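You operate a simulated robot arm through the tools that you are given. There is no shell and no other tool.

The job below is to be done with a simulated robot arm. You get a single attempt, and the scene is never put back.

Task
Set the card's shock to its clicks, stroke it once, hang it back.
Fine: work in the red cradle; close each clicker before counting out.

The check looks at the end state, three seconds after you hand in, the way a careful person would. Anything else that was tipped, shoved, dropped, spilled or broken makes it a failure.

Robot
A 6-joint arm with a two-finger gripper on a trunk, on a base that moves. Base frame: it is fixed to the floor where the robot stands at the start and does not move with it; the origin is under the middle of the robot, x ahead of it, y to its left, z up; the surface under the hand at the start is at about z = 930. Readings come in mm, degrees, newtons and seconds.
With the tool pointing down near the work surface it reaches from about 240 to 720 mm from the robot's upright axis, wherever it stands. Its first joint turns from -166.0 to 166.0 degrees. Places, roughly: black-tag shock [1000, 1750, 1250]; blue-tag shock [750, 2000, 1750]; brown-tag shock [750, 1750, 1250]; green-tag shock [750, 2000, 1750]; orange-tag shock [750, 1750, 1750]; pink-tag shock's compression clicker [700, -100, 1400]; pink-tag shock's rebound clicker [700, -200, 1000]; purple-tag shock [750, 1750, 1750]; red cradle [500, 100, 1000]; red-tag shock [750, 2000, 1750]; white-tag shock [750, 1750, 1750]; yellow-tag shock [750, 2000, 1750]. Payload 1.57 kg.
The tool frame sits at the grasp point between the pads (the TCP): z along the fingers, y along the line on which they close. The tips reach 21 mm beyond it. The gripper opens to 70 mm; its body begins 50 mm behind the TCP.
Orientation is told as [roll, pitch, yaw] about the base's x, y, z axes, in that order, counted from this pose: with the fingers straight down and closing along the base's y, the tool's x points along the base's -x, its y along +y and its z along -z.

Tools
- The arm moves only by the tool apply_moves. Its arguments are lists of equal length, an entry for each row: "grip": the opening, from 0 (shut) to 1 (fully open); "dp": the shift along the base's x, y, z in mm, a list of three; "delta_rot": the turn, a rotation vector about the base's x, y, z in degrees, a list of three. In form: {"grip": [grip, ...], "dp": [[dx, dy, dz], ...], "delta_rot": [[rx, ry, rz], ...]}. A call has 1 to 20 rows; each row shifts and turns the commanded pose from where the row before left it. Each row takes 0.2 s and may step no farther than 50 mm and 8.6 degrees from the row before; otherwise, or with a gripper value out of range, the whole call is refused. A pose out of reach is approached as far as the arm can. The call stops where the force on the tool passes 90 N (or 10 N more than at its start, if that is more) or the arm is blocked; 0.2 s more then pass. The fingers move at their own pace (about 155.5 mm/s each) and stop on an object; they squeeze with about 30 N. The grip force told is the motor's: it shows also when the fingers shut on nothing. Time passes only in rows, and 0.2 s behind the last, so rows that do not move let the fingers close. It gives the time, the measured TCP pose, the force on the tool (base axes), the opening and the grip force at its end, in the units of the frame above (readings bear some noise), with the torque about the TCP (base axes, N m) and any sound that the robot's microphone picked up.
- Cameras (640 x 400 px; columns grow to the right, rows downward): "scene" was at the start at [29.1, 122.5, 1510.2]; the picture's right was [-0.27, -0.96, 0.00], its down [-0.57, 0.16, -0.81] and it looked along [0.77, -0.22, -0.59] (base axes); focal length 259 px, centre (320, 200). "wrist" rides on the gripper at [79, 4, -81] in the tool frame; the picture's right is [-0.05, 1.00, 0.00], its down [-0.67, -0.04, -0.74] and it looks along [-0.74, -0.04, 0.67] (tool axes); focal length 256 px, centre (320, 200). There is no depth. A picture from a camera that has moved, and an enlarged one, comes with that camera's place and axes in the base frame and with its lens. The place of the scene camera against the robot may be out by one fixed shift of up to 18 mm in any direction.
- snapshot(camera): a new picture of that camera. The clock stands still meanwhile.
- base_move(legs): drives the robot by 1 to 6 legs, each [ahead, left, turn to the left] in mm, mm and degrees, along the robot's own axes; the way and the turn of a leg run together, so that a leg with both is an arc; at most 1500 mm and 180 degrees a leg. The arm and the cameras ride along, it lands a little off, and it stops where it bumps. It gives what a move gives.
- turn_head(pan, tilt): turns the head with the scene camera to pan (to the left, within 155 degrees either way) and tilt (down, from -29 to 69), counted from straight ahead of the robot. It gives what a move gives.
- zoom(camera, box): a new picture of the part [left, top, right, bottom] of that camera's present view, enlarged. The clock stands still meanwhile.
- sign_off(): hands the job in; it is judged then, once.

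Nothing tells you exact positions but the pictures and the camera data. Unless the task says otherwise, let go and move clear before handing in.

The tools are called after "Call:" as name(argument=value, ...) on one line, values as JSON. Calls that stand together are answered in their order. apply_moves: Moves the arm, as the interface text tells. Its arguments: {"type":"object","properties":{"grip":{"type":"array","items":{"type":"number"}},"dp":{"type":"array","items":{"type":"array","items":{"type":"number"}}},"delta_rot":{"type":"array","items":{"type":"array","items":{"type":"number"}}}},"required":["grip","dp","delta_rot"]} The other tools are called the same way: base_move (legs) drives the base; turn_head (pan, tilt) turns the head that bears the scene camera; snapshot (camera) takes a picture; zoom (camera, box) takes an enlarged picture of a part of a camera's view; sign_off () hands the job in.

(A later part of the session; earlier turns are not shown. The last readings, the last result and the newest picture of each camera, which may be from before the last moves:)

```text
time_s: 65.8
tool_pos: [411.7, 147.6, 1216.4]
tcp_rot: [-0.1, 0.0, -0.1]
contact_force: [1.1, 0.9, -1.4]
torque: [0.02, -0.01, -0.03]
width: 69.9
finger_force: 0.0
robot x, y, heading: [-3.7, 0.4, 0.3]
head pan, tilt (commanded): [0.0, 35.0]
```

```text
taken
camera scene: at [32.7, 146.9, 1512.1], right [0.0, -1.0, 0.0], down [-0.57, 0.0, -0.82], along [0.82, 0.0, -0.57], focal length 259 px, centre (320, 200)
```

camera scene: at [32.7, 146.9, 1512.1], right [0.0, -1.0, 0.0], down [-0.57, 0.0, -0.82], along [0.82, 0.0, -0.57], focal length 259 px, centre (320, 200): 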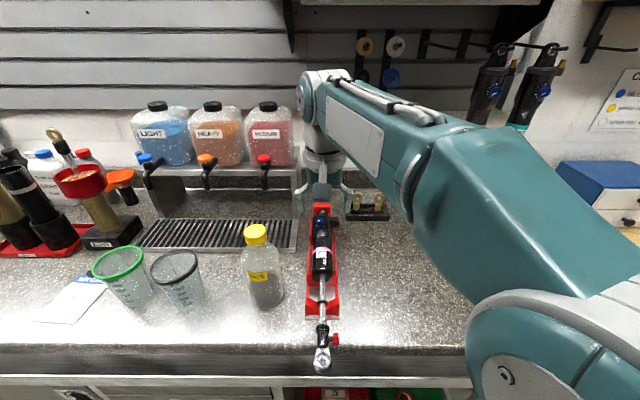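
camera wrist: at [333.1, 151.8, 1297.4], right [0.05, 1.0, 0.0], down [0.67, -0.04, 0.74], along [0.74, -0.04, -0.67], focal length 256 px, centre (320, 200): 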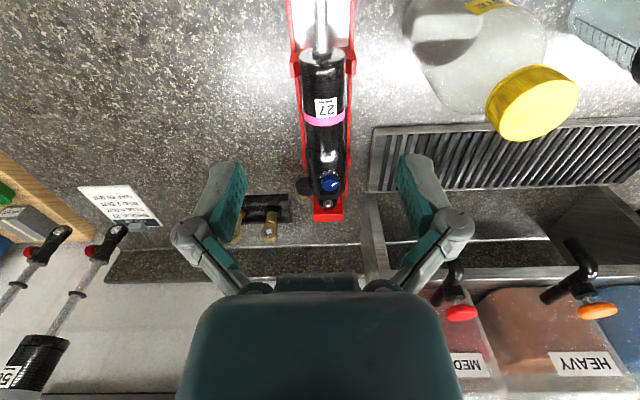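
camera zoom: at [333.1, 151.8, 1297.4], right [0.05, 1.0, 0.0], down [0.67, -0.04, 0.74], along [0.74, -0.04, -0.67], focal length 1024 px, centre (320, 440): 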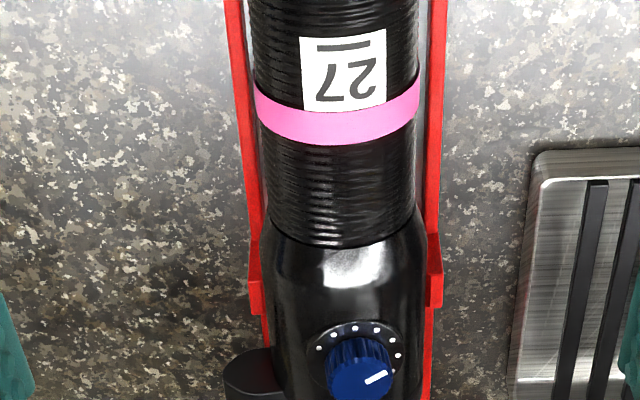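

Let me zoom on the dial and eye.

Call:
zoom(camera="wrist", box=[280, 155, 376, 215])

Call:
zoom(camera="scene", box=[290, 190, 354, 250])

Call:
zoom(camera="scene", box=[280, 270, 376, 380])

```text
6.67 times, centred on (328, 185) of wrist
camera zoom: at [333.1, 151.8, 1297.4], right [0.05, 1.0, 0.0], down [0.67, -0.04, 0.74], along [0.74, -0.04, -0.67], focal length 1707 px, centre (267, 300)
```

zoom: 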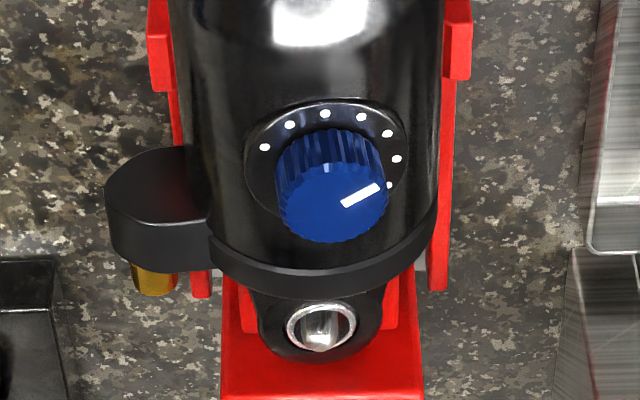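

```text
6.67 times, centred on (322, 220) of scene
camera zoom: at [32.7, 146.9, 1512.1], right [0.0, -1.0, 0.0], down [-0.57, 0.0, -0.82], along [0.82, 0.0, -0.57], focal length 1726 px, centre (307, 67)
```

zoom: 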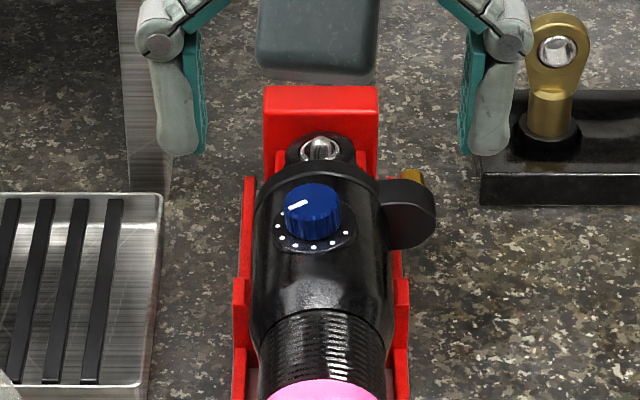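

```text
3.64 times, centred on (328, 325) of scene
camera zoom: at [32.7, 146.9, 1512.1], right [0.0, -1.0, 0.0], down [-0.57, 0.0, -0.82], along [0.82, 0.0, -0.57], focal length 942 px, centre (291, -254)
```

zoom: 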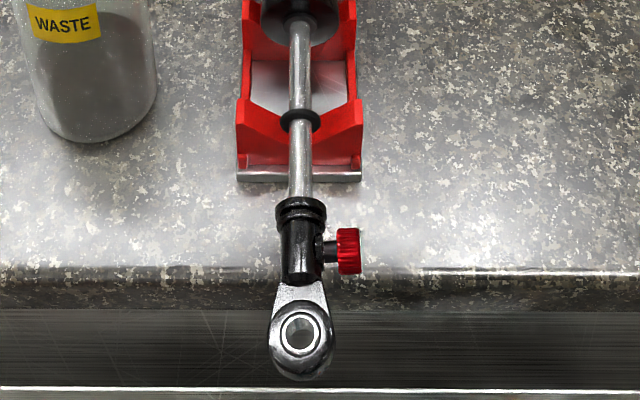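

The eye is seated on the pin, dial up. I'll move in for closer views of the dial to get its height precisely.

Call:
apply_moves(grip=[1, 1, 1, 1, 1], dp=[[10, 0.7, -15], [15, 0.7, -15], [20, 0.6, -15], [20, 0, -15], [10, 0, -10]], delta_rot=[[0, 0, 0], [0, 0, 0], [0, 0, 0], [0, 0, 0], [0, 0, 0]])

Call:
zoom(camera="wrist", box=[270, 140, 390, 215])

Call:
apply_moves(grip=[1, 1, 1], dp=[[20, 0, 0], [20, 0, 0], [20, 0, 0]], delta_rot=[[0, 0, 0], [0, 0, 0], [0, 0, 0]])

Call:
snapshot(camera="wrist")

Call:
zoom(camera="wrist", box=[270, 90, 390, 165])

```text
time_s: 67.0
tool_pos: [486.4, 150.0, 1145.0]
tcp_rot: [0.1, 0.1, 0.0]
contact_force: [-0.1, -0.3, -1.0]
torque: [-0.01, 0.0, 0.01]
width: 70.0
finger_force: 0.1
robot x, y, heading: [0.5, -1.2, 0.0]
head pan, tilt (commanded): [0.0, 35.0]
```

```text
5.33 times, centred on (330, 178) of wrist
camera zoom: at [408.9, 153.4, 1225.8], right [0.05, 1.0, 0.0], down [0.67, -0.04, 0.74], along [0.74, -0.04, -0.67], focal length 1365 px, centre (267, 320)
```

zoom: 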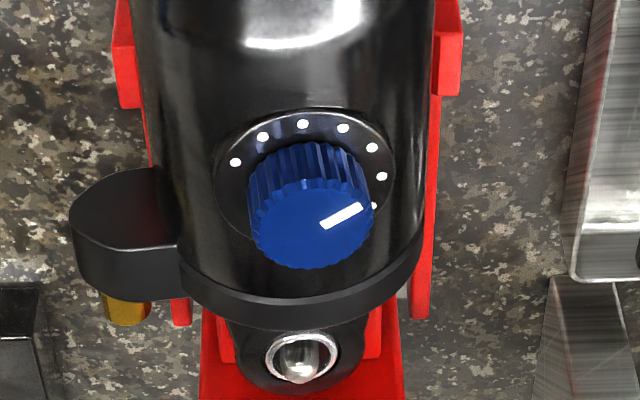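

```text
time_s: 67.8
tool_pos: [547.1, 152.3, 1144.0]
tcp_rot: [0.1, 0.2, 0.0]
contact_force: [-1.1, 0.7, 1.1]
torque: [-0.01, -0.02, 0.01]
width: 70.1
finger_force: 0.0
robot x, y, heading: [1.0, 1.1, 0.1]
head pan, tilt (commanded): [0.0, 35.0]
```

```text
taken
camera wrist: at [468.9, 155.5, 1224.4], right [0.05, 1.0, 0.0], down [0.67, -0.04, 0.74], along [0.74, -0.04, -0.67], focal length 256 px, centre (320, 200)
```

wrist: 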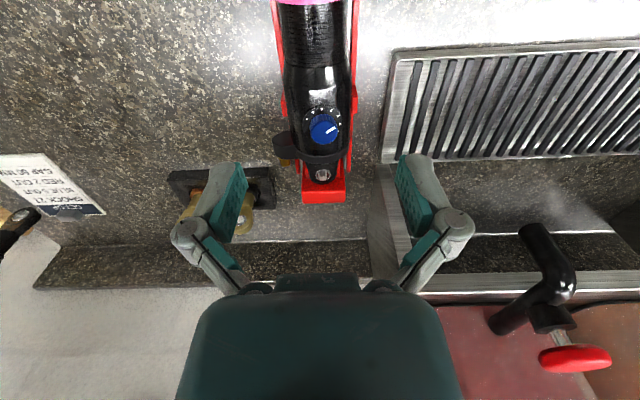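

```text
5.33 times, centred on (330, 128) of wrist
camera zoom: at [468.9, 155.5, 1224.4], right [0.05, 1.0, 0.0], down [0.67, -0.04, 0.74], along [0.74, -0.04, -0.67], focal length 1365 px, centre (267, 587)
```

zoom: 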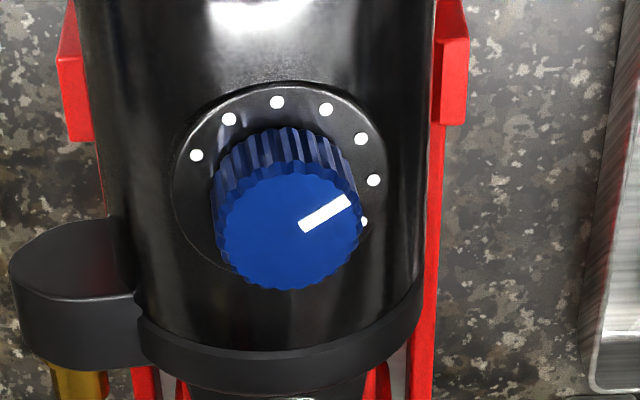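

Dial knob top is at about (596, 152.5, 1033), 24 mm diameter and 15 mm tall. I'll position over it with yaw +60°, partly opened, so I can turn clockwise to close.

Call:
apply_moves(grip=[0.8, 0.65, 0.65, 0.65, 0.65, 0.65, 0.65, 0.65], dp=[[6, 0, 0], [6, 0, 0], [6, 0, -5], [6, 0, -5], [6, 0, -10], [6, 0, -10], [6, 0, -10], [6.5, 0, -10]], delta_rot=[[0, 0, 7.5], [0, 0, 7.5], [0, 0, 7.5], [0, 0, 7.5], [0, 0, 7.5], [0, 0, 7.5], [0, 0, 7.5], [0, 0, 7.5]])

Call:
snapshot(camera="wrist")

Call:
snapshot(camera="scene")

```text
time_s: 69.6
tool_pos: [594.7, 150.6, 1093.4]
tcp_rot: [0.1, 0.2, 60.3]
contact_force: [-0.3, -0.6, 1.1]
torque: [0.02, -0.02, -0.03]
width: 45.4
finger_force: 0.0
robot x, y, heading: [0.6, -1.0, -0.1]
head pan, tilt (commanded): [0.0, 35.0]
```

```text
taken
camera wrist: at [553.9, 83.4, 1175.1], right [-0.84, 0.54, 0.0], down [0.36, 0.56, 0.74], along [0.4, 0.62, -0.67], focal length 256 px, centre (320, 200)
```

wrist: 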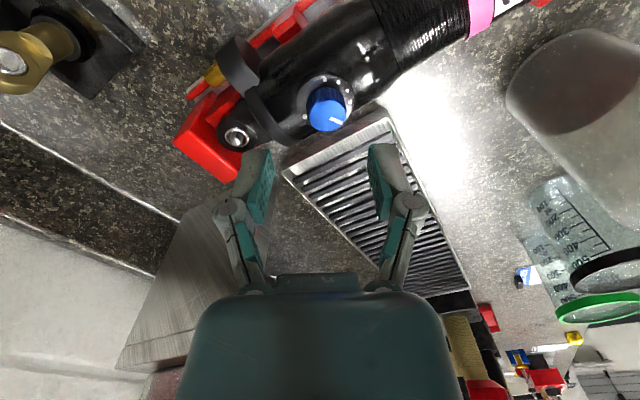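

```text
taken
camera scene: at [33.7, 147.2, 1512.1], right [0.0, -1.0, 0.0], down [-0.57, 0.0, -0.82], along [0.82, 0.0, -0.57], focal length 259 px, centre (320, 200)
```

scene: 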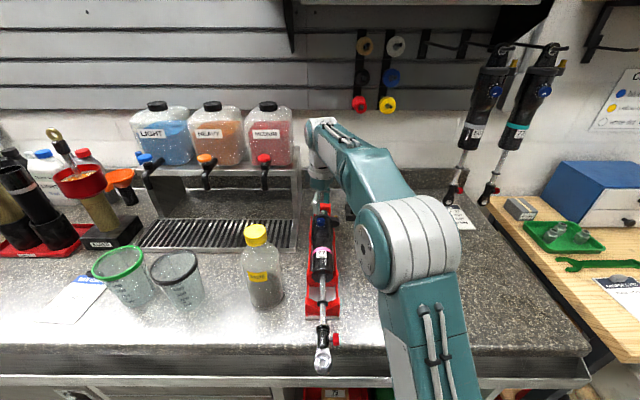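

Call:
zoom(camera="wrist", box=[280, 75, 376, 135])

```text
6.67 times, centred on (328, 105) of wrist
camera zoom: at [553.9, 83.4, 1175.1], right [-0.84, 0.54, 0.0], down [0.36, 0.56, 0.74], along [0.4, 0.62, -0.67], focal length 1707 px, centre (267, 833)
```

zoom: 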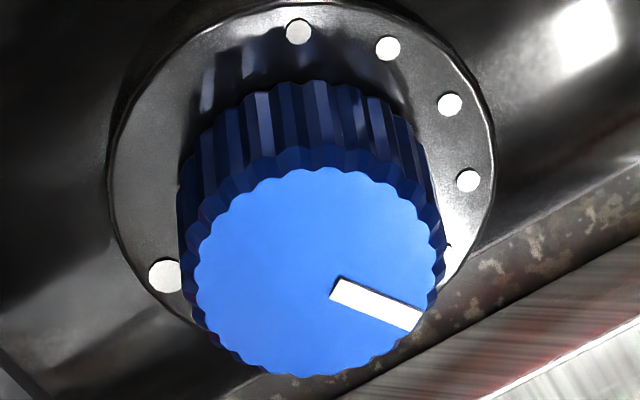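

Knob is ~4 mm off the tool axis; correct and recheck before descending.

Call:
apply_moves(grip=[0.65, 0.65], dp=[[-2.9, 2.5, -10], [0, 0, 0]], delta_rot=[[0, 0, 0], [0, 0, 0]])

Call:
zoom(camera="wrist", box=[272, 75, 368, 135])

```text
time_s: 70.2
tool_pos: [592.9, 153.7, 1083.1]
tcp_rot: [0.2, 0.0, 59.9]
contact_force: [0.7, -0.2, -0.6]
torque: [0.01, 0.03, 0.01]
width: 45.5
finger_force: 0.0
robot x, y, heading: [-2.0, -3.6, 0.1]
head pan, tilt (commanded): [0.0, 35.0]
```

```text
6.67 times, centred on (320, 105) of wrist
camera zoom: at [550.9, 86.5, 1164.1], right [-0.84, 0.54, 0.0], down [0.37, 0.56, 0.74], along [0.4, 0.62, -0.67], focal length 1707 px, centre (320, 833)
```

zoom: 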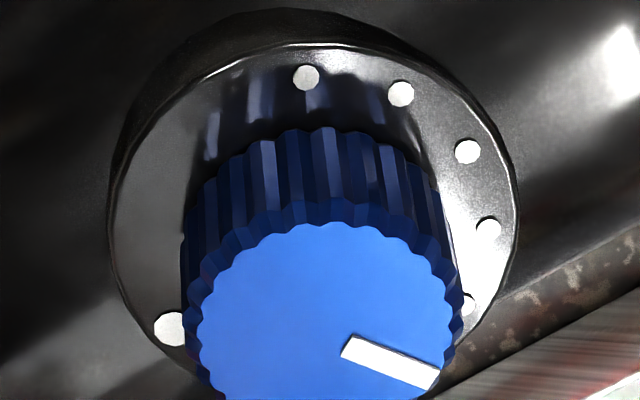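

Centered now. Descend around the knob.

Call:
apply_moves(grip=[0.65, 0.65, 0.65, 0.65, 0.65], dp=[[-0.4, 0.2, -12], [0, 0, -12], [0, 0, -6], [0, 0, -4], [0, 0, 0]], delta_rot=[[0, 0, 0], [0, 0, 0], [0, 0, 0], [0, 0, 0], [0, 0, 0]])

Call:
snapshot(camera="wrist")

Call:
zoom(camera="wrist", box=[240, 110, 400, 210])

```text
time_s: 71.4
tool_pos: [591.0, 152.8, 1052.0]
tcp_rot: [0.1, 0.1, 60.1]
contact_force: [0.5, -0.7, -0.8]
torque: [0.05, 0.02, 0.01]
width: 45.7
finger_force: 0.1
robot x, y, heading: [3.0, 0.3, -0.1]
head pan, tilt (commanded): [0.0, 35.0]
```

```text
taken
camera wrist: at [549.9, 86.7, 1132.1], right [-0.84, 0.55, 0.0], down [0.37, 0.56, 0.74], along [0.4, 0.62, -0.67], focal length 256 px, centre (320, 200)
```

wrist: 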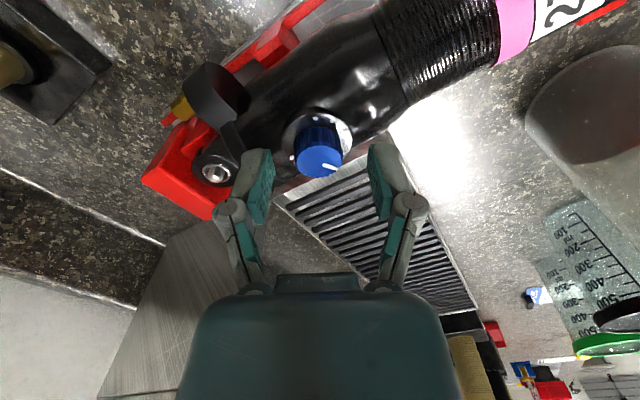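

```text
4.00 times, centred on (320, 160) of wrist
camera zoom: at [549.9, 86.7, 1132.1], right [-0.84, 0.55, 0.0], down [0.37, 0.56, 0.74], along [0.4, 0.62, -0.67], focal length 1024 px, centre (320, 360)
```

zoom: 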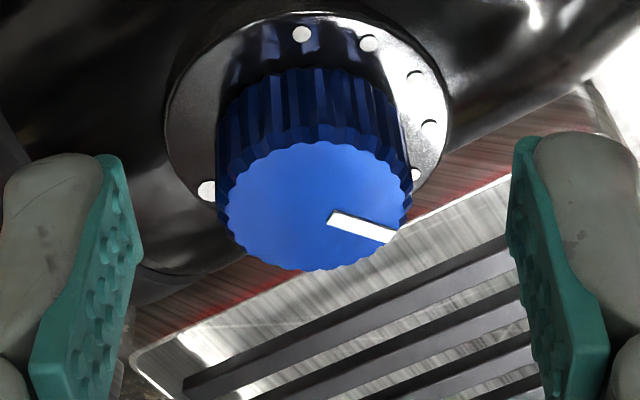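

Well centered; knob top is at z≈1037. Lower 6 mm more and close on the knob.

Call:
apply_moves(grip=[0.65, 0.65, 0.65], dp=[[0, 0, -3], [0, 0, -3], [0, 0, 0]], delta_rot=[[0, 0, 0], [0, 0, 0], [0, 0, 0]])

Call:
apply_moves(grip=[0.45, 0.3, 0, 0], dp=[[0, 0, 0], [0, 0, 0], [0, 0, 0], [0, 0, 0]], delta_rot=[[0, 0, 0], [0, 0, 0], [0, 0, 0], [0, 0, 0]])

Call:
zoom(camera="wrist", box=[240, 110, 400, 210])

```text
time_s: 72.2
tool_pos: [591.0, 153.3, 1045.3]
tcp_rot: [0.1, 0.1, 60.0]
contact_force: [-0.4, -0.2, 0.1]
torque: [-0.02, 0.01, 0.04]
width: 45.4
finger_force: 0.0
robot x, y, heading: [-2.1, 0.3, -0.2]
head pan, tilt (commanded): [0.0, 35.0]
```

```text
time_s: 73.2
tool_pos: [591.2, 153.0, 1044.6]
tcp_rot: [0.1, 0.0, 60.0]
contact_force: [5.7, -2.0, 2.7]
torque: [-0.02, -0.56, 0.08]
width: 23.5
finger_force: 29.8
robot x, y, heading: [0.4, 0.3, 0.2]
head pan, tilt (commanded): [0.0, 35.0]
```

```text
4.00 times, centred on (320, 160) of wrist
camera zoom: at [549.7, 86.4, 1126.1], right [-0.84, 0.55, 0.0], down [0.37, 0.56, 0.74], along [0.4, 0.62, -0.67], focal length 1024 px, centre (320, 360)
```

zoom: 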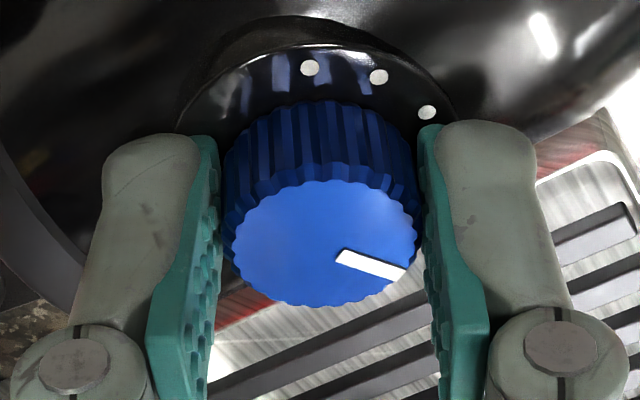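

Gripped (23.5 mm). Turn clockwise (negative about z) in small amounts, listening for clicks.

Call:
apply_moves(grip=[0, 0, 0, 0], dp=[[0, 0, 0], [0, 0, 0], [0, 0, 0], [0, 0, 0]], delta_rot=[[0, 0, -5], [0, 0, -5], [0, 0, -5], [0, 0, 0]])

Call:
zoom(camera="wrist", box=[240, 110, 400, 210])

```text
time_s: 74.2
tool_pos: [591.8, 154.1, 1044.4]
tcp_rot: [0.2, 0.2, 45.0]
contact_force: [-6.6, -1.9, 5.8]
torque: [0.03, -0.2, 0.03]
width: 24.0
finger_force: 30.5
robot x, y, heading: [-1.0, 2.6, -0.2]
head pan, tilt (commanded): [0.0, 35.0]
```

```text
4.00 times, centred on (320, 160) of wrist
camera zoom: at [534.5, 101.1, 1126.2], right [-0.67, 0.74, 0.0], down [0.5, 0.45, 0.74], along [0.55, 0.5, -0.67], focal length 1024 px, centre (320, 360)
```

zoom: 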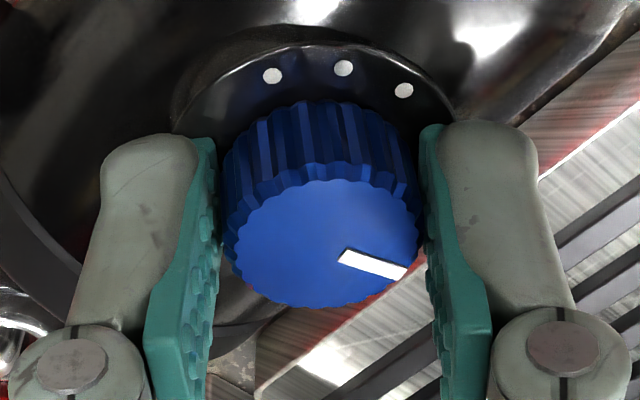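

The knob follows the fingers. Continue.

Call:
apply_moves(grip=[0, 0, 0, 0], dp=[[0, 0, 0], [0, 0, 0], [0, 0, 0], [0, 0, 0]], delta_rot=[[0, 0, -5], [0, 0, -5], [0, 0, -5], [0, 0, 0]])

Call:
apply_moves(grip=[0, 0, 0, 0], dp=[[0, 0, 0], [0, 0, 0], [0, 0, 0], [0, 0, 0]], delta_rot=[[0, 0, -5], [0, 0, -5], [0, 0, -5], [0, 0, 0]])

Call:
zoom(camera="wrist", box=[240, 110, 400, 210])

```text
time_s: 75.2
tool_pos: [592.4, 151.9, 1044.6]
tcp_rot: [0.1, 0.1, 30.1]
contact_force: [-1.1, 2.1, -0.9]
torque: [0.22, -0.69, 0.08]
width: 23.8
finger_force: 30.0
robot x, y, heading: [0.8, -0.4, -0.1]
head pan, tilt (commanded): [0.0, 35.0]
```

```text
time_s: 76.2
tool_pos: [592.4, 152.5, 1044.2]
tcp_rot: [0.2, 0.1, 14.9]
contact_force: [5.4, -3.6, 2.5]
torque: [-0.32, -0.31, 0.01]
width: 24.0
finger_force: 29.5
robot x, y, heading: [-0.1, -3.7, -0.1]
head pan, tilt (commanded): [0.0, 35.0]
```

```text
4.00 times, centred on (320, 160) of wrist
camera zoom: at [516.6, 136.7, 1125.9], right [-0.21, 0.98, 0.0], down [0.65, 0.14, 0.74], along [0.73, 0.15, -0.67], focal length 1024 px, centre (320, 360)
```

zoom: 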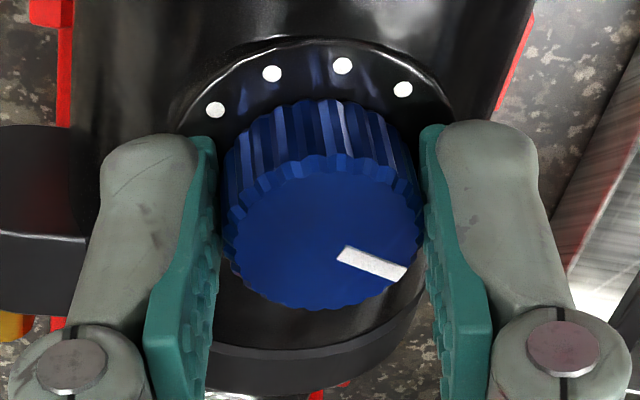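

No clicks reported yet; continue turning toward closed.

Call:
apply_moves(grip=[0, 0, 0, 0, 0], dp=[[0, 0, 0], [0, 0, 0], [0, 0, 0], [0, 0, 0], [0, 0, 0]], delta_rot=[[0, 0, -7.5], [0, 0, -7.5], [0, 0, -7.5], [0, 0, -7.5], [0, 0, 0]])

Call:
apply_moves(grip=[0, 0, 0, 0, 0], dp=[[0, 0, 0], [0, 0, 0], [0, 0, 0], [0, 0, 0], [0, 0, 0]], delta_rot=[[0, 0, -7.5], [0, 0, -7.5], [0, 0, -7.5], [0, 0, -7.5], [0, 0, 0]])

Call:
zoom(camera="wrist", box=[240, 110, 400, 210])

```text
time_s: 77.4
tool_pos: [592.9, 152.1, 1045.8]
tcp_rot: [0.0, 0.1, -15.1]
contact_force: [-3.2, -10.2, -0.6]
torque: [-0.67, -0.41, 0.03]
width: 23.7
finger_force: 30.0
robot x, y, heading: [0.8, 1.9, 0.2]
head pan, tilt (commanded): [0.0, 35.0]
```

```text
time_s: 78.6
tool_pos: [591.9, 152.6, 1045.4]
tcp_rot: [0.1, 0.2, -45.1]
contact_force: [-7.2, -13.7, 4.7]
torque: [-0.75, 0.0, 0.03]
width: 23.6
finger_force: 29.5
robot x, y, heading: [0.6, 1.9, 0.1]
head pan, tilt (commanded): [0.0, 35.0]
```

```text
4.00 times, centred on (320, 160) of wrist
camera zoom: at [541.0, 210.7, 1126.2], right [0.74, 0.67, 0.0], down [0.45, -0.5, 0.74], along [0.5, -0.55, -0.67], focal length 1024 px, centre (320, 360)
```

zoom: 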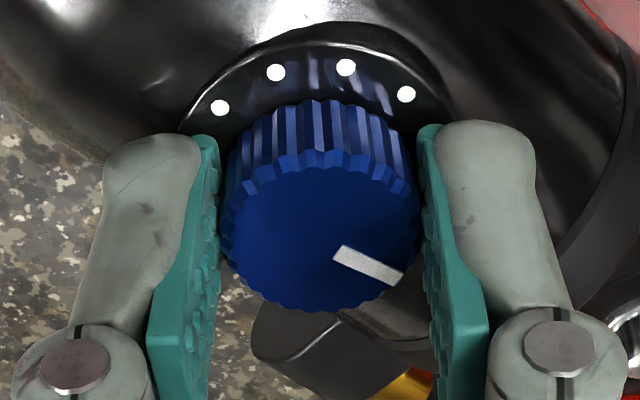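

About 15° remain to the big dot (closed). Continue in small steps and look for the stop.

Call:
apply_moves(grip=[0, 0, 0, 0], dp=[[0, 0, 0], [0, 0, 0], [0, 0, 0], [0, 0, 0]], delta_rot=[[0, 0, -4], [0, 0, -4], [0, 0, -4], [0, 0, 0]])

Call:
apply_moves(grip=[0, 0, 0], dp=[[0, 0, 0], [0, 0, 0], [0, 0, 0]], delta_rot=[[0, 0, -4], [0, 0, -4], [0, 0, 0]])

Call:
zoom(camera="wrist", box=[240, 110, 400, 210])

```text
time_s: 79.6
tool_pos: [591.8, 151.8, 1046.0]
tcp_rot: [0.1, 0.1, -57.1]
contact_force: [0.0, -9.5, -0.4]
torque: [-0.53, -0.18, 0.15]
width: 23.3
finger_force: 30.0
robot x, y, heading: [5.1, 1.5, -0.2]
head pan, tilt (commanded): [0.0, 35.0]
```

```text
time_s: 80.4
tool_pos: [591.1, 154.2, 1044.8]
tcp_rot: [0.1, 0.1, -65.0]
contact_force: [5.8, -3.3, 1.1]
torque: [-0.17, -0.24, 0.16]
width: 23.6
finger_force: 29.9
robot x, y, heading: [1.5, -3.5, 0.1]
head pan, tilt (commanded): [0.0, 35.0]
```

```text
4.00 times, centred on (320, 160) of wrist
camera zoom: at [562.9, 227.9, 1126.7], right [0.93, 0.37, 0.0], down [0.25, -0.62, 0.74], along [0.28, -0.69, -0.67], focal length 1024 px, centre (320, 360)
```

zoom: 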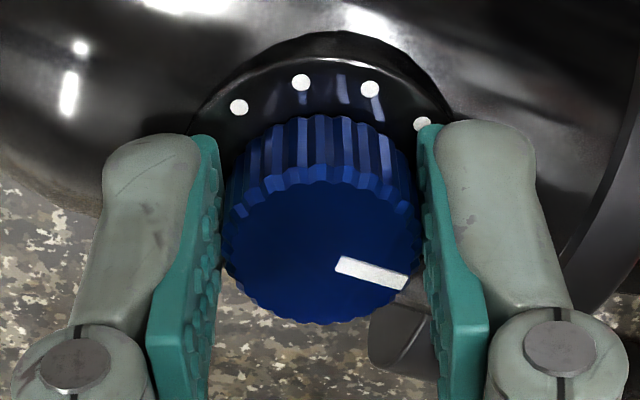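

Torque rose to 0.16 N·m and the knob slipped in the pads — that's the closed stop. Release and check the pointer.

Call:
apply_moves(grip=[0.4, 0.65, 0.65, 0.65, 0.65], dp=[[0, 0, 0], [0, 0, 0], [0, 0, 10], [0, 0, 20], [0, 0, 20]], delta_rot=[[0, 0, 0], [0, 0, 0], [0, 0, 0], [0, 0, 0], [0, 0, 0]])

Call:
zoom(camera="wrist", box=[240, 60, 400, 160])

Call:
zoom(camera="scene", box=[290, 190, 354, 250])

```text
time_s: 81.6
tool_pos: [593.5, 153.5, 1096.6]
tcp_rot: [0.0, 0.0, -65.0]
contact_force: [0.1, 0.7, 0.2]
torque: [-0.01, 0.01, 0.01]
width: 45.3
finger_force: 0.2
robot x, y, heading: [-3.1, -2.9, -0.3]
head pan, tilt (commanded): [0.0, 35.0]
```

```text
4.00 times, centred on (320, 110) of wrist
camera zoom: at [564.9, 227.6, 1177.5], right [0.93, 0.37, 0.0], down [0.25, -0.62, 0.74], along [0.28, -0.69, -0.67], focal length 1024 px, centre (320, 560)
```

zoom: 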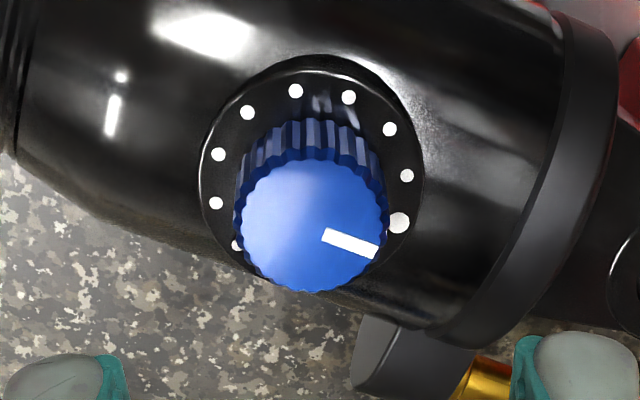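

```text
6.67 times, centred on (322, 220) of scene
camera zoom: at [33.8, 147.2, 1512.1], right [0.0, -1.0, 0.0], down [-0.57, 0.0, -0.82], along [0.82, 0.0, -0.57], focal length 1726 px, centre (307, 67)
```

zoom: 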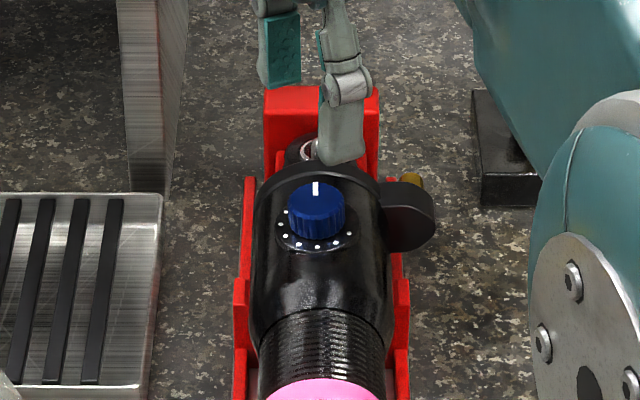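

Pointer is at the big dot: blue is closed. Regrip slightly recentered at yaw −75° and count out 5 positions (30° each, +150°).

Call:
apply_moves(grip=[0.65, 0.65, 0.65, 0.65, 0.65, 0.65], dp=[[-0.1, -2.2, 0], [0, 0, -10], [0, 0, -20], [0, 0, -14], [0, 0, -7], [0, 0, 0]], delta_rot=[[0, 0, -5], [0, 0, -5], [0, 0, 0], [0, 0, 0], [0, 0, 0], [0, 0, 0]])

Call:
zoom(camera="wrist", box=[240, 110, 400, 210])

Call:
apply_moves(grip=[0.45, 0.3, 0, 0], dp=[[0, 0, 0], [0, 0, 0], [0, 0, 0], [0, 0, 0]], delta_rot=[[0, 0, 0], [0, 0, 0], [0, 0, 0], [0, 0, 0]])

Call:
zoom(camera="wrist", box=[240, 110, 400, 210])

```text
time_s: 83.0
tool_pos: [591.8, 154.2, 1043.2]
tcp_rot: [-0.1, 0.1, -75.0]
contact_force: [0.4, 0.5, -0.3]
torque: [-0.04, -0.03, 0.05]
width: 45.2
finger_force: 0.1
robot x, y, heading: [1.1, -3.1, -0.1]
head pan, tilt (commanded): [0.0, 35.0]
```

```text
4.00 times, centred on (320, 160) of wrist
camera zoom: at [576.9, 231.1, 1123.9], right [0.98, 0.21, 0.0], down [0.14, -0.65, 0.74], along [0.15, -0.73, -0.67], focal length 1024 px, centre (320, 360)
```

zoom: 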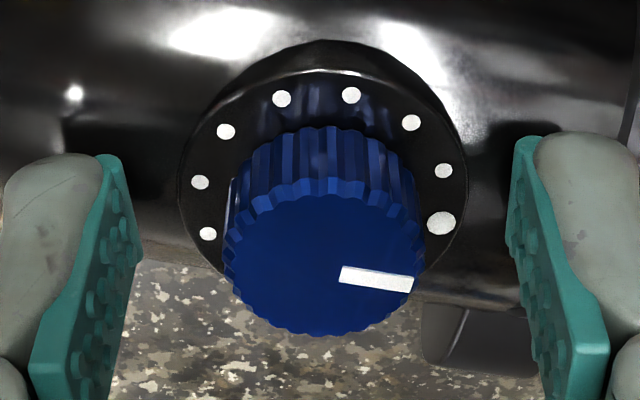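

```text
time_s: 84.0
tool_pos: [591.4, 153.8, 1044.0]
tcp_rot: [0.2, 0.0, -74.9]
contact_force: [2.6, 0.7, -0.4]
torque: [0.03, -0.02, 0.03]
width: 23.6
finger_force: 29.6
robot x, y, heading: [-0.3, 1.6, -0.0]
head pan, tilt (commanded): [0.0, 35.0]
```

```text
4.00 times, centred on (320, 160) of wrist
camera zoom: at [577.0, 231.0, 1124.2], right [0.98, 0.21, 0.0], down [0.14, -0.65, 0.74], along [0.16, -0.73, -0.67], focal length 1024 px, centre (320, 360)
```

zoom: 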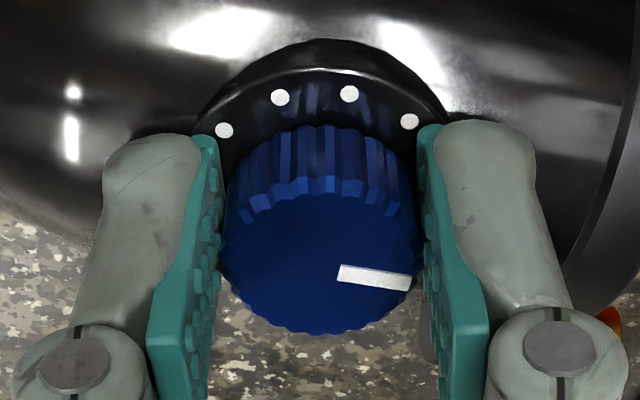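

Turn counterclockwise, first 30°, listening.

Call:
apply_moves(grip=[0, 0, 0, 0, 0, 0, 0], dp=[[0, 0, 0], [0, 0, 0], [0, 0, 0], [0, 0, 0], [0, 0, 0], [0, 0, 0], [0, 0, 0]], delta_rot=[[0, 0, 5], [0, 0, 5], [0, 0, 5], [0, 0, 5], [0, 0, 5], [0, 0, 5], [0, 0, 0]])

Call:
zoom(camera="wrist", box=[240, 110, 400, 210])

```text
time_s: 85.6
tool_pos: [592.0, 151.7, 1043.4]
tcp_rot: [0.0, 0.1, -44.9]
contact_force: [-9.7, -1.1, 0.9]
torque: [0.08, 0.58, -0.09]
width: 23.2
finger_force: 30.2
robot x, y, heading: [-2.5, -0.8, 0.2]
head pan, tilt (commanded): [0.0, 35.0]
```

```text
4.00 times, centred on (320, 160) of wrist
camera zoom: at [540.3, 210.2, 1124.8], right [0.74, 0.67, 0.0], down [0.45, -0.5, 0.74], along [0.5, -0.55, -0.67], focal length 1024 px, centre (320, 360)
```

zoom: 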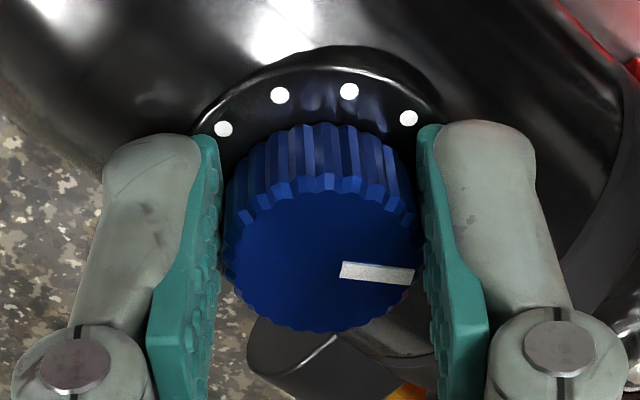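

Call:
apply_moves(grip=[0, 0, 0, 0, 0, 0, 0], dp=[[0, 0, 0], [0, 0, 0], [0, 0, 0], [0, 0, 0], [0, 0, 0], [0, 0, 0], [0, 0, 0]], delta_rot=[[0, 0, 5], [0, 0, 5], [0, 0, 5], [0, 0, 5], [0, 0, 5], [0, 0, 5], [0, 0, 0]])

Call:
apply_moves(grip=[0, 0, 0, 0, 0, 0, 0], dp=[[0, 0, 0], [0, 0, 0], [0, 0, 0], [0, 0, 0], [0, 0, 0], [0, 0, 0], [0, 0, 0]], delta_rot=[[0, 0, 5], [0, 0, 5], [0, 0, 5], [0, 0, 5], [0, 0, 5], [0, 0, 5], [0, 0, 0]])

Call:
apply_moves(grip=[0, 0, 0, 0, 0, 0, 0], dp=[[0, 0, 0], [0, 0, 0], [0, 0, 0], [0, 0, 0], [0, 0, 0], [0, 0, 0], [0, 0, 0]], delta_rot=[[0, 0, 5], [0, 0, 5], [0, 0, 5], [0, 0, 5], [0, 0, 5], [0, 0, 5], [0, 0, 0]])

Call:
zoom(camera="wrist", box=[240, 110, 400, 210])

```text
time_s: 87.2
tool_pos: [592.3, 150.1, 1043.3]
tcp_rot: [0.2, 0.2, -14.9]
contact_force: [-0.6, -1.2, 0.8]
torque: [-0.09, 0.64, -0.05]
width: 23.7
finger_force: 29.7
robot x, y, heading: [1.3, 1.4, -0.0]
head pan, tilt (commanded): [0.0, 35.0]
```

```text
time_s: 88.8
tool_pos: [591.9, 149.4, 1044.1]
tcp_rot: [0.1, 0.1, 15.1]
contact_force: [-2.5, -6.2, 1.3]
torque: [-0.5, 0.56, -0.02]
width: 23.4
finger_force: 30.2
robot x, y, heading: [1.0, 4.0, -0.0]
head pan, tilt (commanded): [0.0, 35.0]
```

```text
time_s: 90.4
tool_pos: [593.7, 149.7, 1044.1]
tcp_rot: [0.0, 0.2, 45.1]
contact_force: [5.2, -12.3, 1.2]
torque: [-0.57, -0.09, -0.04]
width: 23.4
finger_force: 29.8
robot x, y, heading: [-0.4, 2.3, 0.2]
head pan, tilt (commanded): [0.0, 35.0]
```

```text
4.00 times, centred on (320, 160) of wrist
camera zoom: at [535.0, 96.3, 1125.6], right [-0.67, 0.74, 0.0], down [0.5, 0.45, 0.74], along [0.55, 0.5, -0.67], focal length 1024 px, centre (320, 360)
```

zoom: 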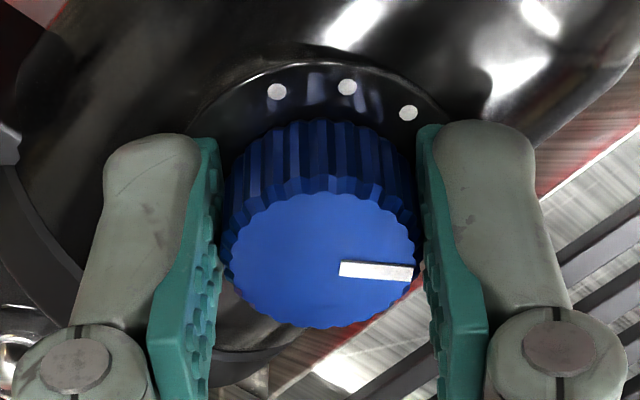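

Four steps done by angle; one more 30° step, then check.

Call:
apply_moves(grip=[0, 0, 0, 0, 0, 0, 0], dp=[[0, 0, 0], [0, 0, 0], [0, 0, 0], [0, 0, 0], [0, 0, 0], [0, 0, 0], [0, 0, 0]], delta_rot=[[0, 0, 5], [0, 0, 5], [0, 0, 5], [0, 0, 5], [0, 0, 5], [0, 0, 5], [0, 0, 0]])

Call:
apply_moves(grip=[0.4, 0.65, 0.65, 0.65, 0.65], dp=[[0, 0, 0], [0, 0, 0], [0, 0, 10], [0, 0, 20], [0, 0, 20]], delta_rot=[[0, 0, 0], [0, 0, 0], [0, 0, 0], [0, 0, 0], [0, 0, 0]])

Call:
zoom(camera="wrist", box=[240, 60, 400, 160])

Call:
zoom(camera="scene", box=[298, 205, 346, 235])

```text
time_s: 92.0
tool_pos: [591.4, 149.1, 1044.3]
tcp_rot: [0.1, 0.0, 75.1]
contact_force: [7.3, -18.3, 6.0]
torque: [-0.89, -0.11, -0.06]
width: 23.1
finger_force: 30.3
robot x, y, heading: [0.0, -0.2, 0.1]
head pan, tilt (commanded): [0.0, 35.0]
```

```text
time_s: 93.2
tool_pos: [589.8, 152.3, 1094.5]
tcp_rot: [0.2, 0.2, 75.0]
contact_force: [0.5, -0.4, 0.6]
torque: [-0.01, 0.0, -0.03]
width: 45.5
finger_force: 0.0
robot x, y, heading: [-2.4, -3.7, -0.1]
head pan, tilt (commanded): [0.0, 35.0]
```

```text
4.00 times, centred on (320, 110) of wrist
camera zoom: at [568.0, 75.2, 1174.9], right [-0.95, 0.31, 0.0], down [0.21, 0.64, 0.74], along [0.23, 0.71, -0.67], focal length 1024 px, centre (320, 560)
```

zoom: 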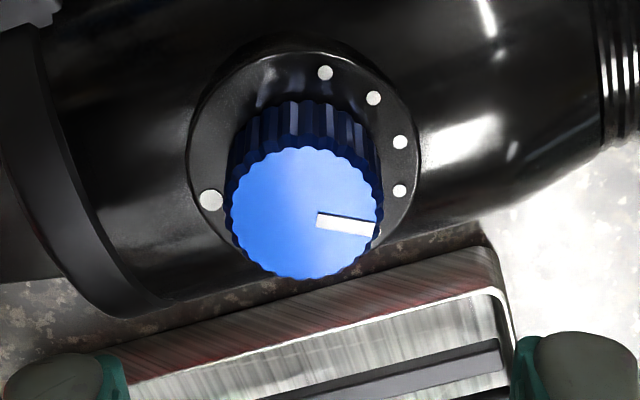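

```text
13.33 times, centred on (322, 220) of scene
camera zoom: at [33.8, 147.4, 1512.1], right [0.0, -1.0, 0.0], down [-0.57, 0.0, -0.82], along [0.82, 0.0, -0.57], focal length 3453 px, centre (293, -67)
```

zoom: 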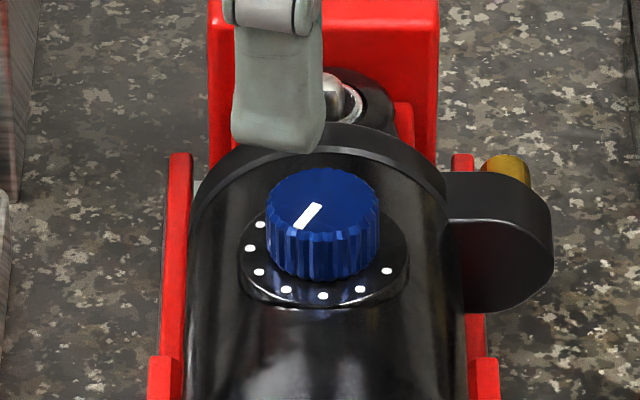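

Pointer now sits on the fifth dot: blue is 5 out. Next is the red knob; I'll raise and go over toward the lower end with yaw 90° so the camera looks at the knob from its −y side.

Call:
apply_moves(grip=[0.65, 0.65, 0.65, 0.65, 0.65, 0.65, 0.65, 0.65, 0.65], dp=[[0, 0, 30], [-10, -3, 30], [-35, -5, 0], [-35, -5, 0], [-35, -5, 0], [-35, -5, 0], [-35, -5, 0], [-35, -5, 0], [-35, -5, -10]], delta_rot=[[0, 0, 5], [0, 0, 5], [0, 0, 5], [0, 0, 0], [0, 0, 0], [0, 0, 0], [0, 0, 0], [0, 0, 0], [0, 0, 0]])

Call:
snapshot(camera="wrist")

Call:
turn_head(pan=0, tilt=50)

Call:
snapshot(camera="scene")

```text
time_s: 95.2
tool_pos: [337.4, 112.4, 1144.7]
tcp_rot: [0.2, 0.2, 89.9]
contact_force: [0.2, -0.2, 0.4]
torque: [-0.02, 0.0, 0.01]
width: 45.8
finger_force: 0.0
robot x, y, heading: [1.3, 0.8, -0.4]
head pan, tilt (commanded): [0.0, 35.0]
```

```text
taken
camera wrist: at [334.9, 32.3, 1225.1], right [-1.0, 0.05, 0.0], down [0.04, 0.67, 0.74], along [0.04, 0.74, -0.67], focal length 256 px, centre (320, 200)
```

wrist: 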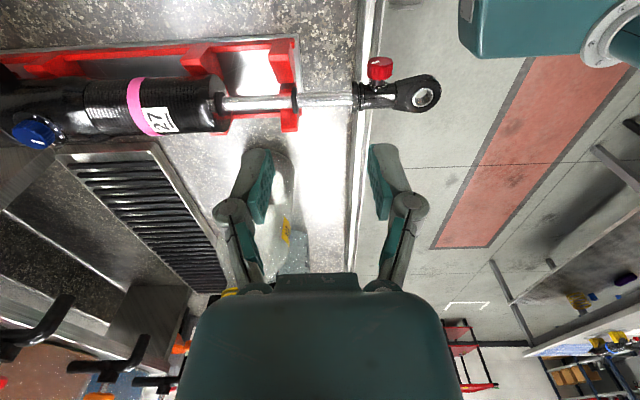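

```text
time_s: 96.0
tool_pos: [339.0, 111.2, 1145.7]
tcp_rot: [0.1, 0.1, 89.9]
contact_force: [0.0, -0.2, 0.1]
torque: [0.02, -0.01, 0.04]
width: 45.4
finger_force: 0.0
robot x, y, heading: [-0.1, 0.7, -0.2]
head pan, tilt (commanded): [0.0, 50.0]
```

```text
taken
camera scene: at [21.3, 146.7, 1490.5], right [0.0, -1.0, 0.0], down [-0.77, 0.0, -0.64], along [0.64, 0.0, -0.77], focal length 259 px, centre (320, 200)
```

scene: 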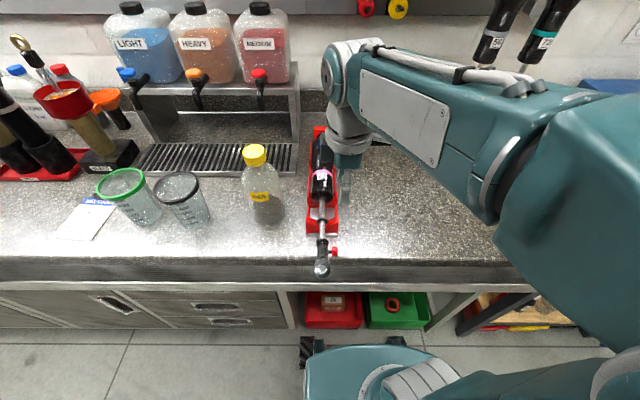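

Call:
zoom(camera="wrist", box=[310, 40, 454, 130])

Call:
zoom(camera="scene", box=[290, 190, 370, 290])

```text
4.44 times, centred on (382, 85) of wrist
camera zoom: at [335.7, 32.8, 1225.3], right [-1.0, 0.05, 0.0], down [0.04, 0.67, 0.74], along [0.04, 0.74, -0.67], focal length 1138 px, centre (44, 711)
```

zoom: 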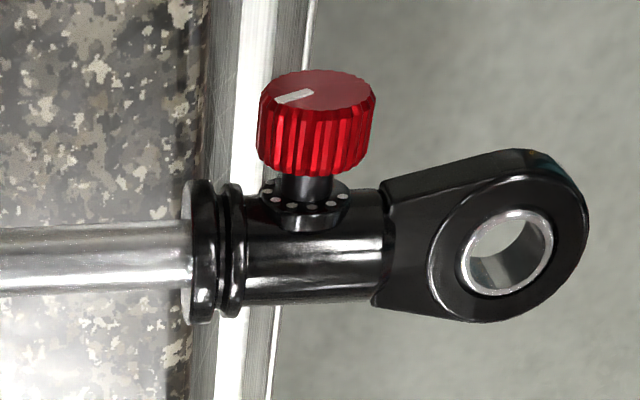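

```text
4.00 times, centred on (330, 240) of scene
camera zoom: at [21.3, 146.7, 1490.5], right [0.0, -1.0, 0.0], down [-0.77, 0.0, -0.64], along [0.64, 0.0, -0.77], focal length 1036 px, centre (280, 40)
```

zoom: 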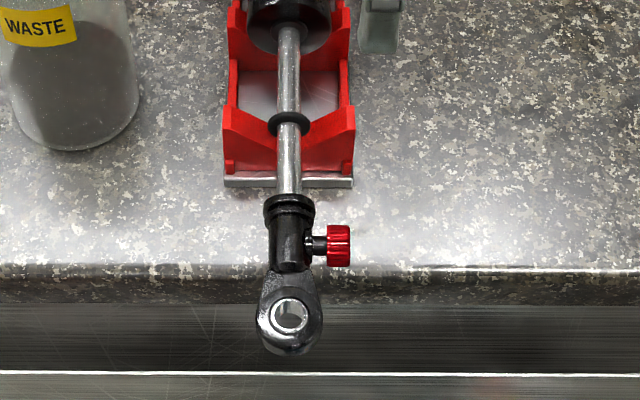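

The red knob has a pointer on its face and dots on its base. I'll get a level view of its face from the −y side.

Call:
apply_moves(grip=[0.65, 0.65, 0.65, 0.65, 0.65, 0.65, 0.65, 0.65], dp=[[-5, -15, 0], [-7, -15, 0], [-7, -15, -5], [-7, -15, -10], [-7, -15, -15], [-7, -10, -20], [-7, -5, -20], [0, 0, -20]], delta_rot=[[6, 0, 0], [6, 0, 0], [6, 0, 0], [6, 0, 0], [6, 0, 0], [6, 0, 0], [6, 0, 0], [0, 0, 0]])

Call:
snapshot(camera="wrist")

Call:
snapshot(camera="scene")

```text
time_s: 97.8
tool_pos: [290.2, 23.3, 1054.5]
tcp_rot: [0.0, -42.0, 90.1]
contact_force: [0.3, -0.7, -0.3]
torque: [0.01, -0.01, 0.01]
width: 45.5
finger_force: 0.0
robot x, y, heading: [-1.7, 1.2, -0.1]
head pan, tilt (commanded): [0.0, 50.0]
```

```text
taken
camera wrist: at [288.2, -89.0, 1060.3], right [-1.0, 0.04, 0.04], down [0.04, 0.0, 1.0], along [0.04, 1.0, 0.0], focal length 256 px, centre (320, 200)
```

wrist: 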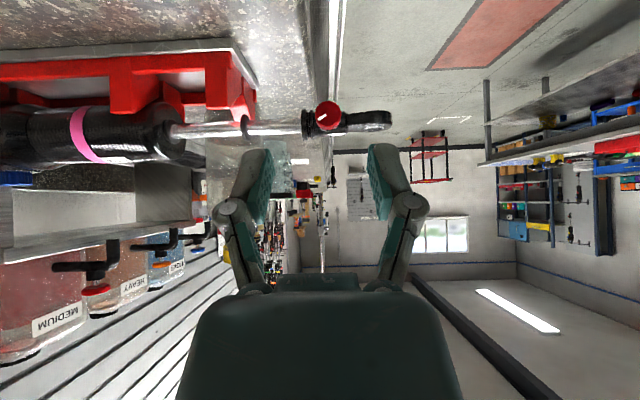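

```text
taken
camera scene: at [21.1, 146.0, 1490.5], right [0.0, -1.0, 0.0], down [-0.77, 0.0, -0.64], along [0.64, 0.0, -0.77], focal length 259 px, centre (320, 200)
```

scene: 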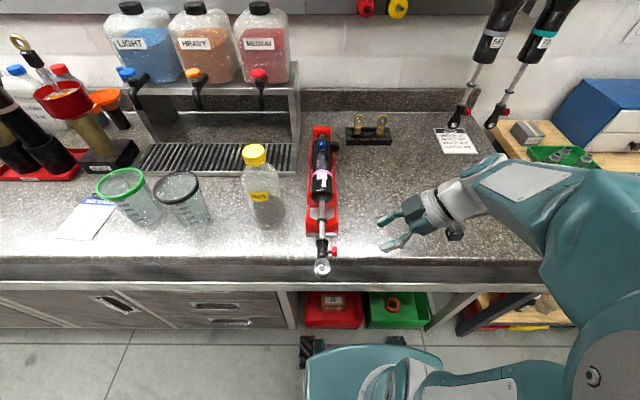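

Call:
zoom(camera="wrist", box=[279, 85, 375, 145])

Call:
zoom(camera="wrist", box=[150, 60, 406, 180])

```text
6.67 times, centred on (327, 115) of wrist
camera zoom: at [288.2, -89.0, 1060.3], right [-1.0, 0.04, 0.04], down [0.04, 0.0, 1.0], along [0.04, 1.0, 0.0], focal length 1707 px, centre (273, 767)
```

zoom: 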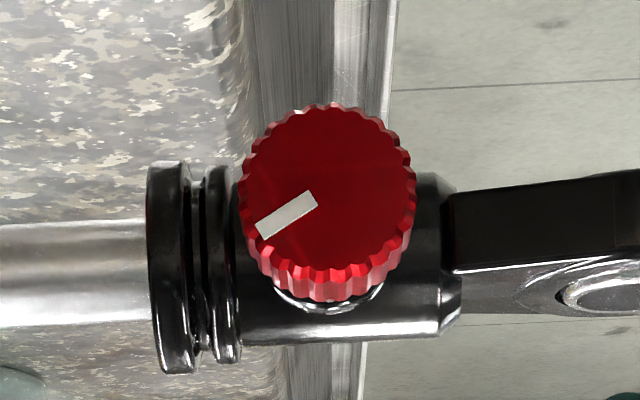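

```text
2.50 times, centred on (278, 120) of wrist
camera zoom: at [288.2, -89.0, 1060.3], right [-1.0, 0.04, 0.04], down [0.04, 0.0, 1.0], along [0.04, 1.0, 0.0], focal length 640 px, centre (425, 400)
```

zoom: 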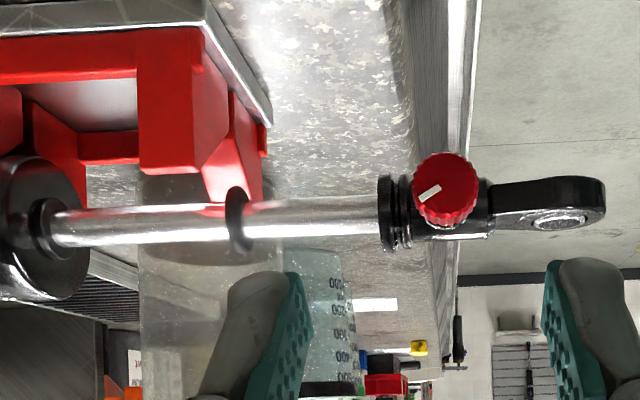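

Knob face center is about (287.4, 118, 990.5). Let me look at the gripper's finger width from the scene camera before planning the tilt turn.

Call:
zoom(camera="scene", box=[350, 160, 510, 270])

```text
3.64 times, centred on (430, 215) of scene
camera zoom: at [21.1, 146.0, 1490.5], right [0.0, -1.0, 0.0], down [-0.77, 0.0, -0.64], along [0.64, 0.0, -0.77], focal length 942 px, centre (-80, 146)
```

zoom: 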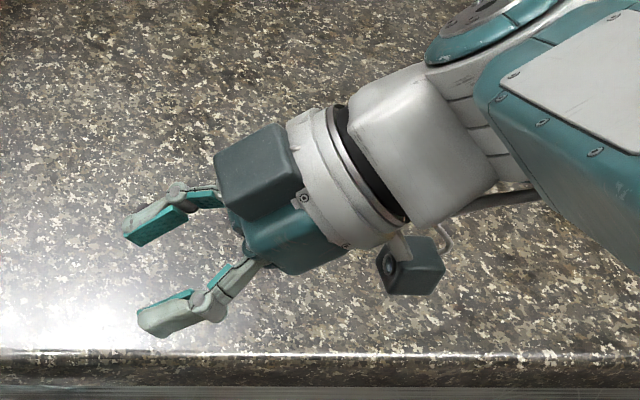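

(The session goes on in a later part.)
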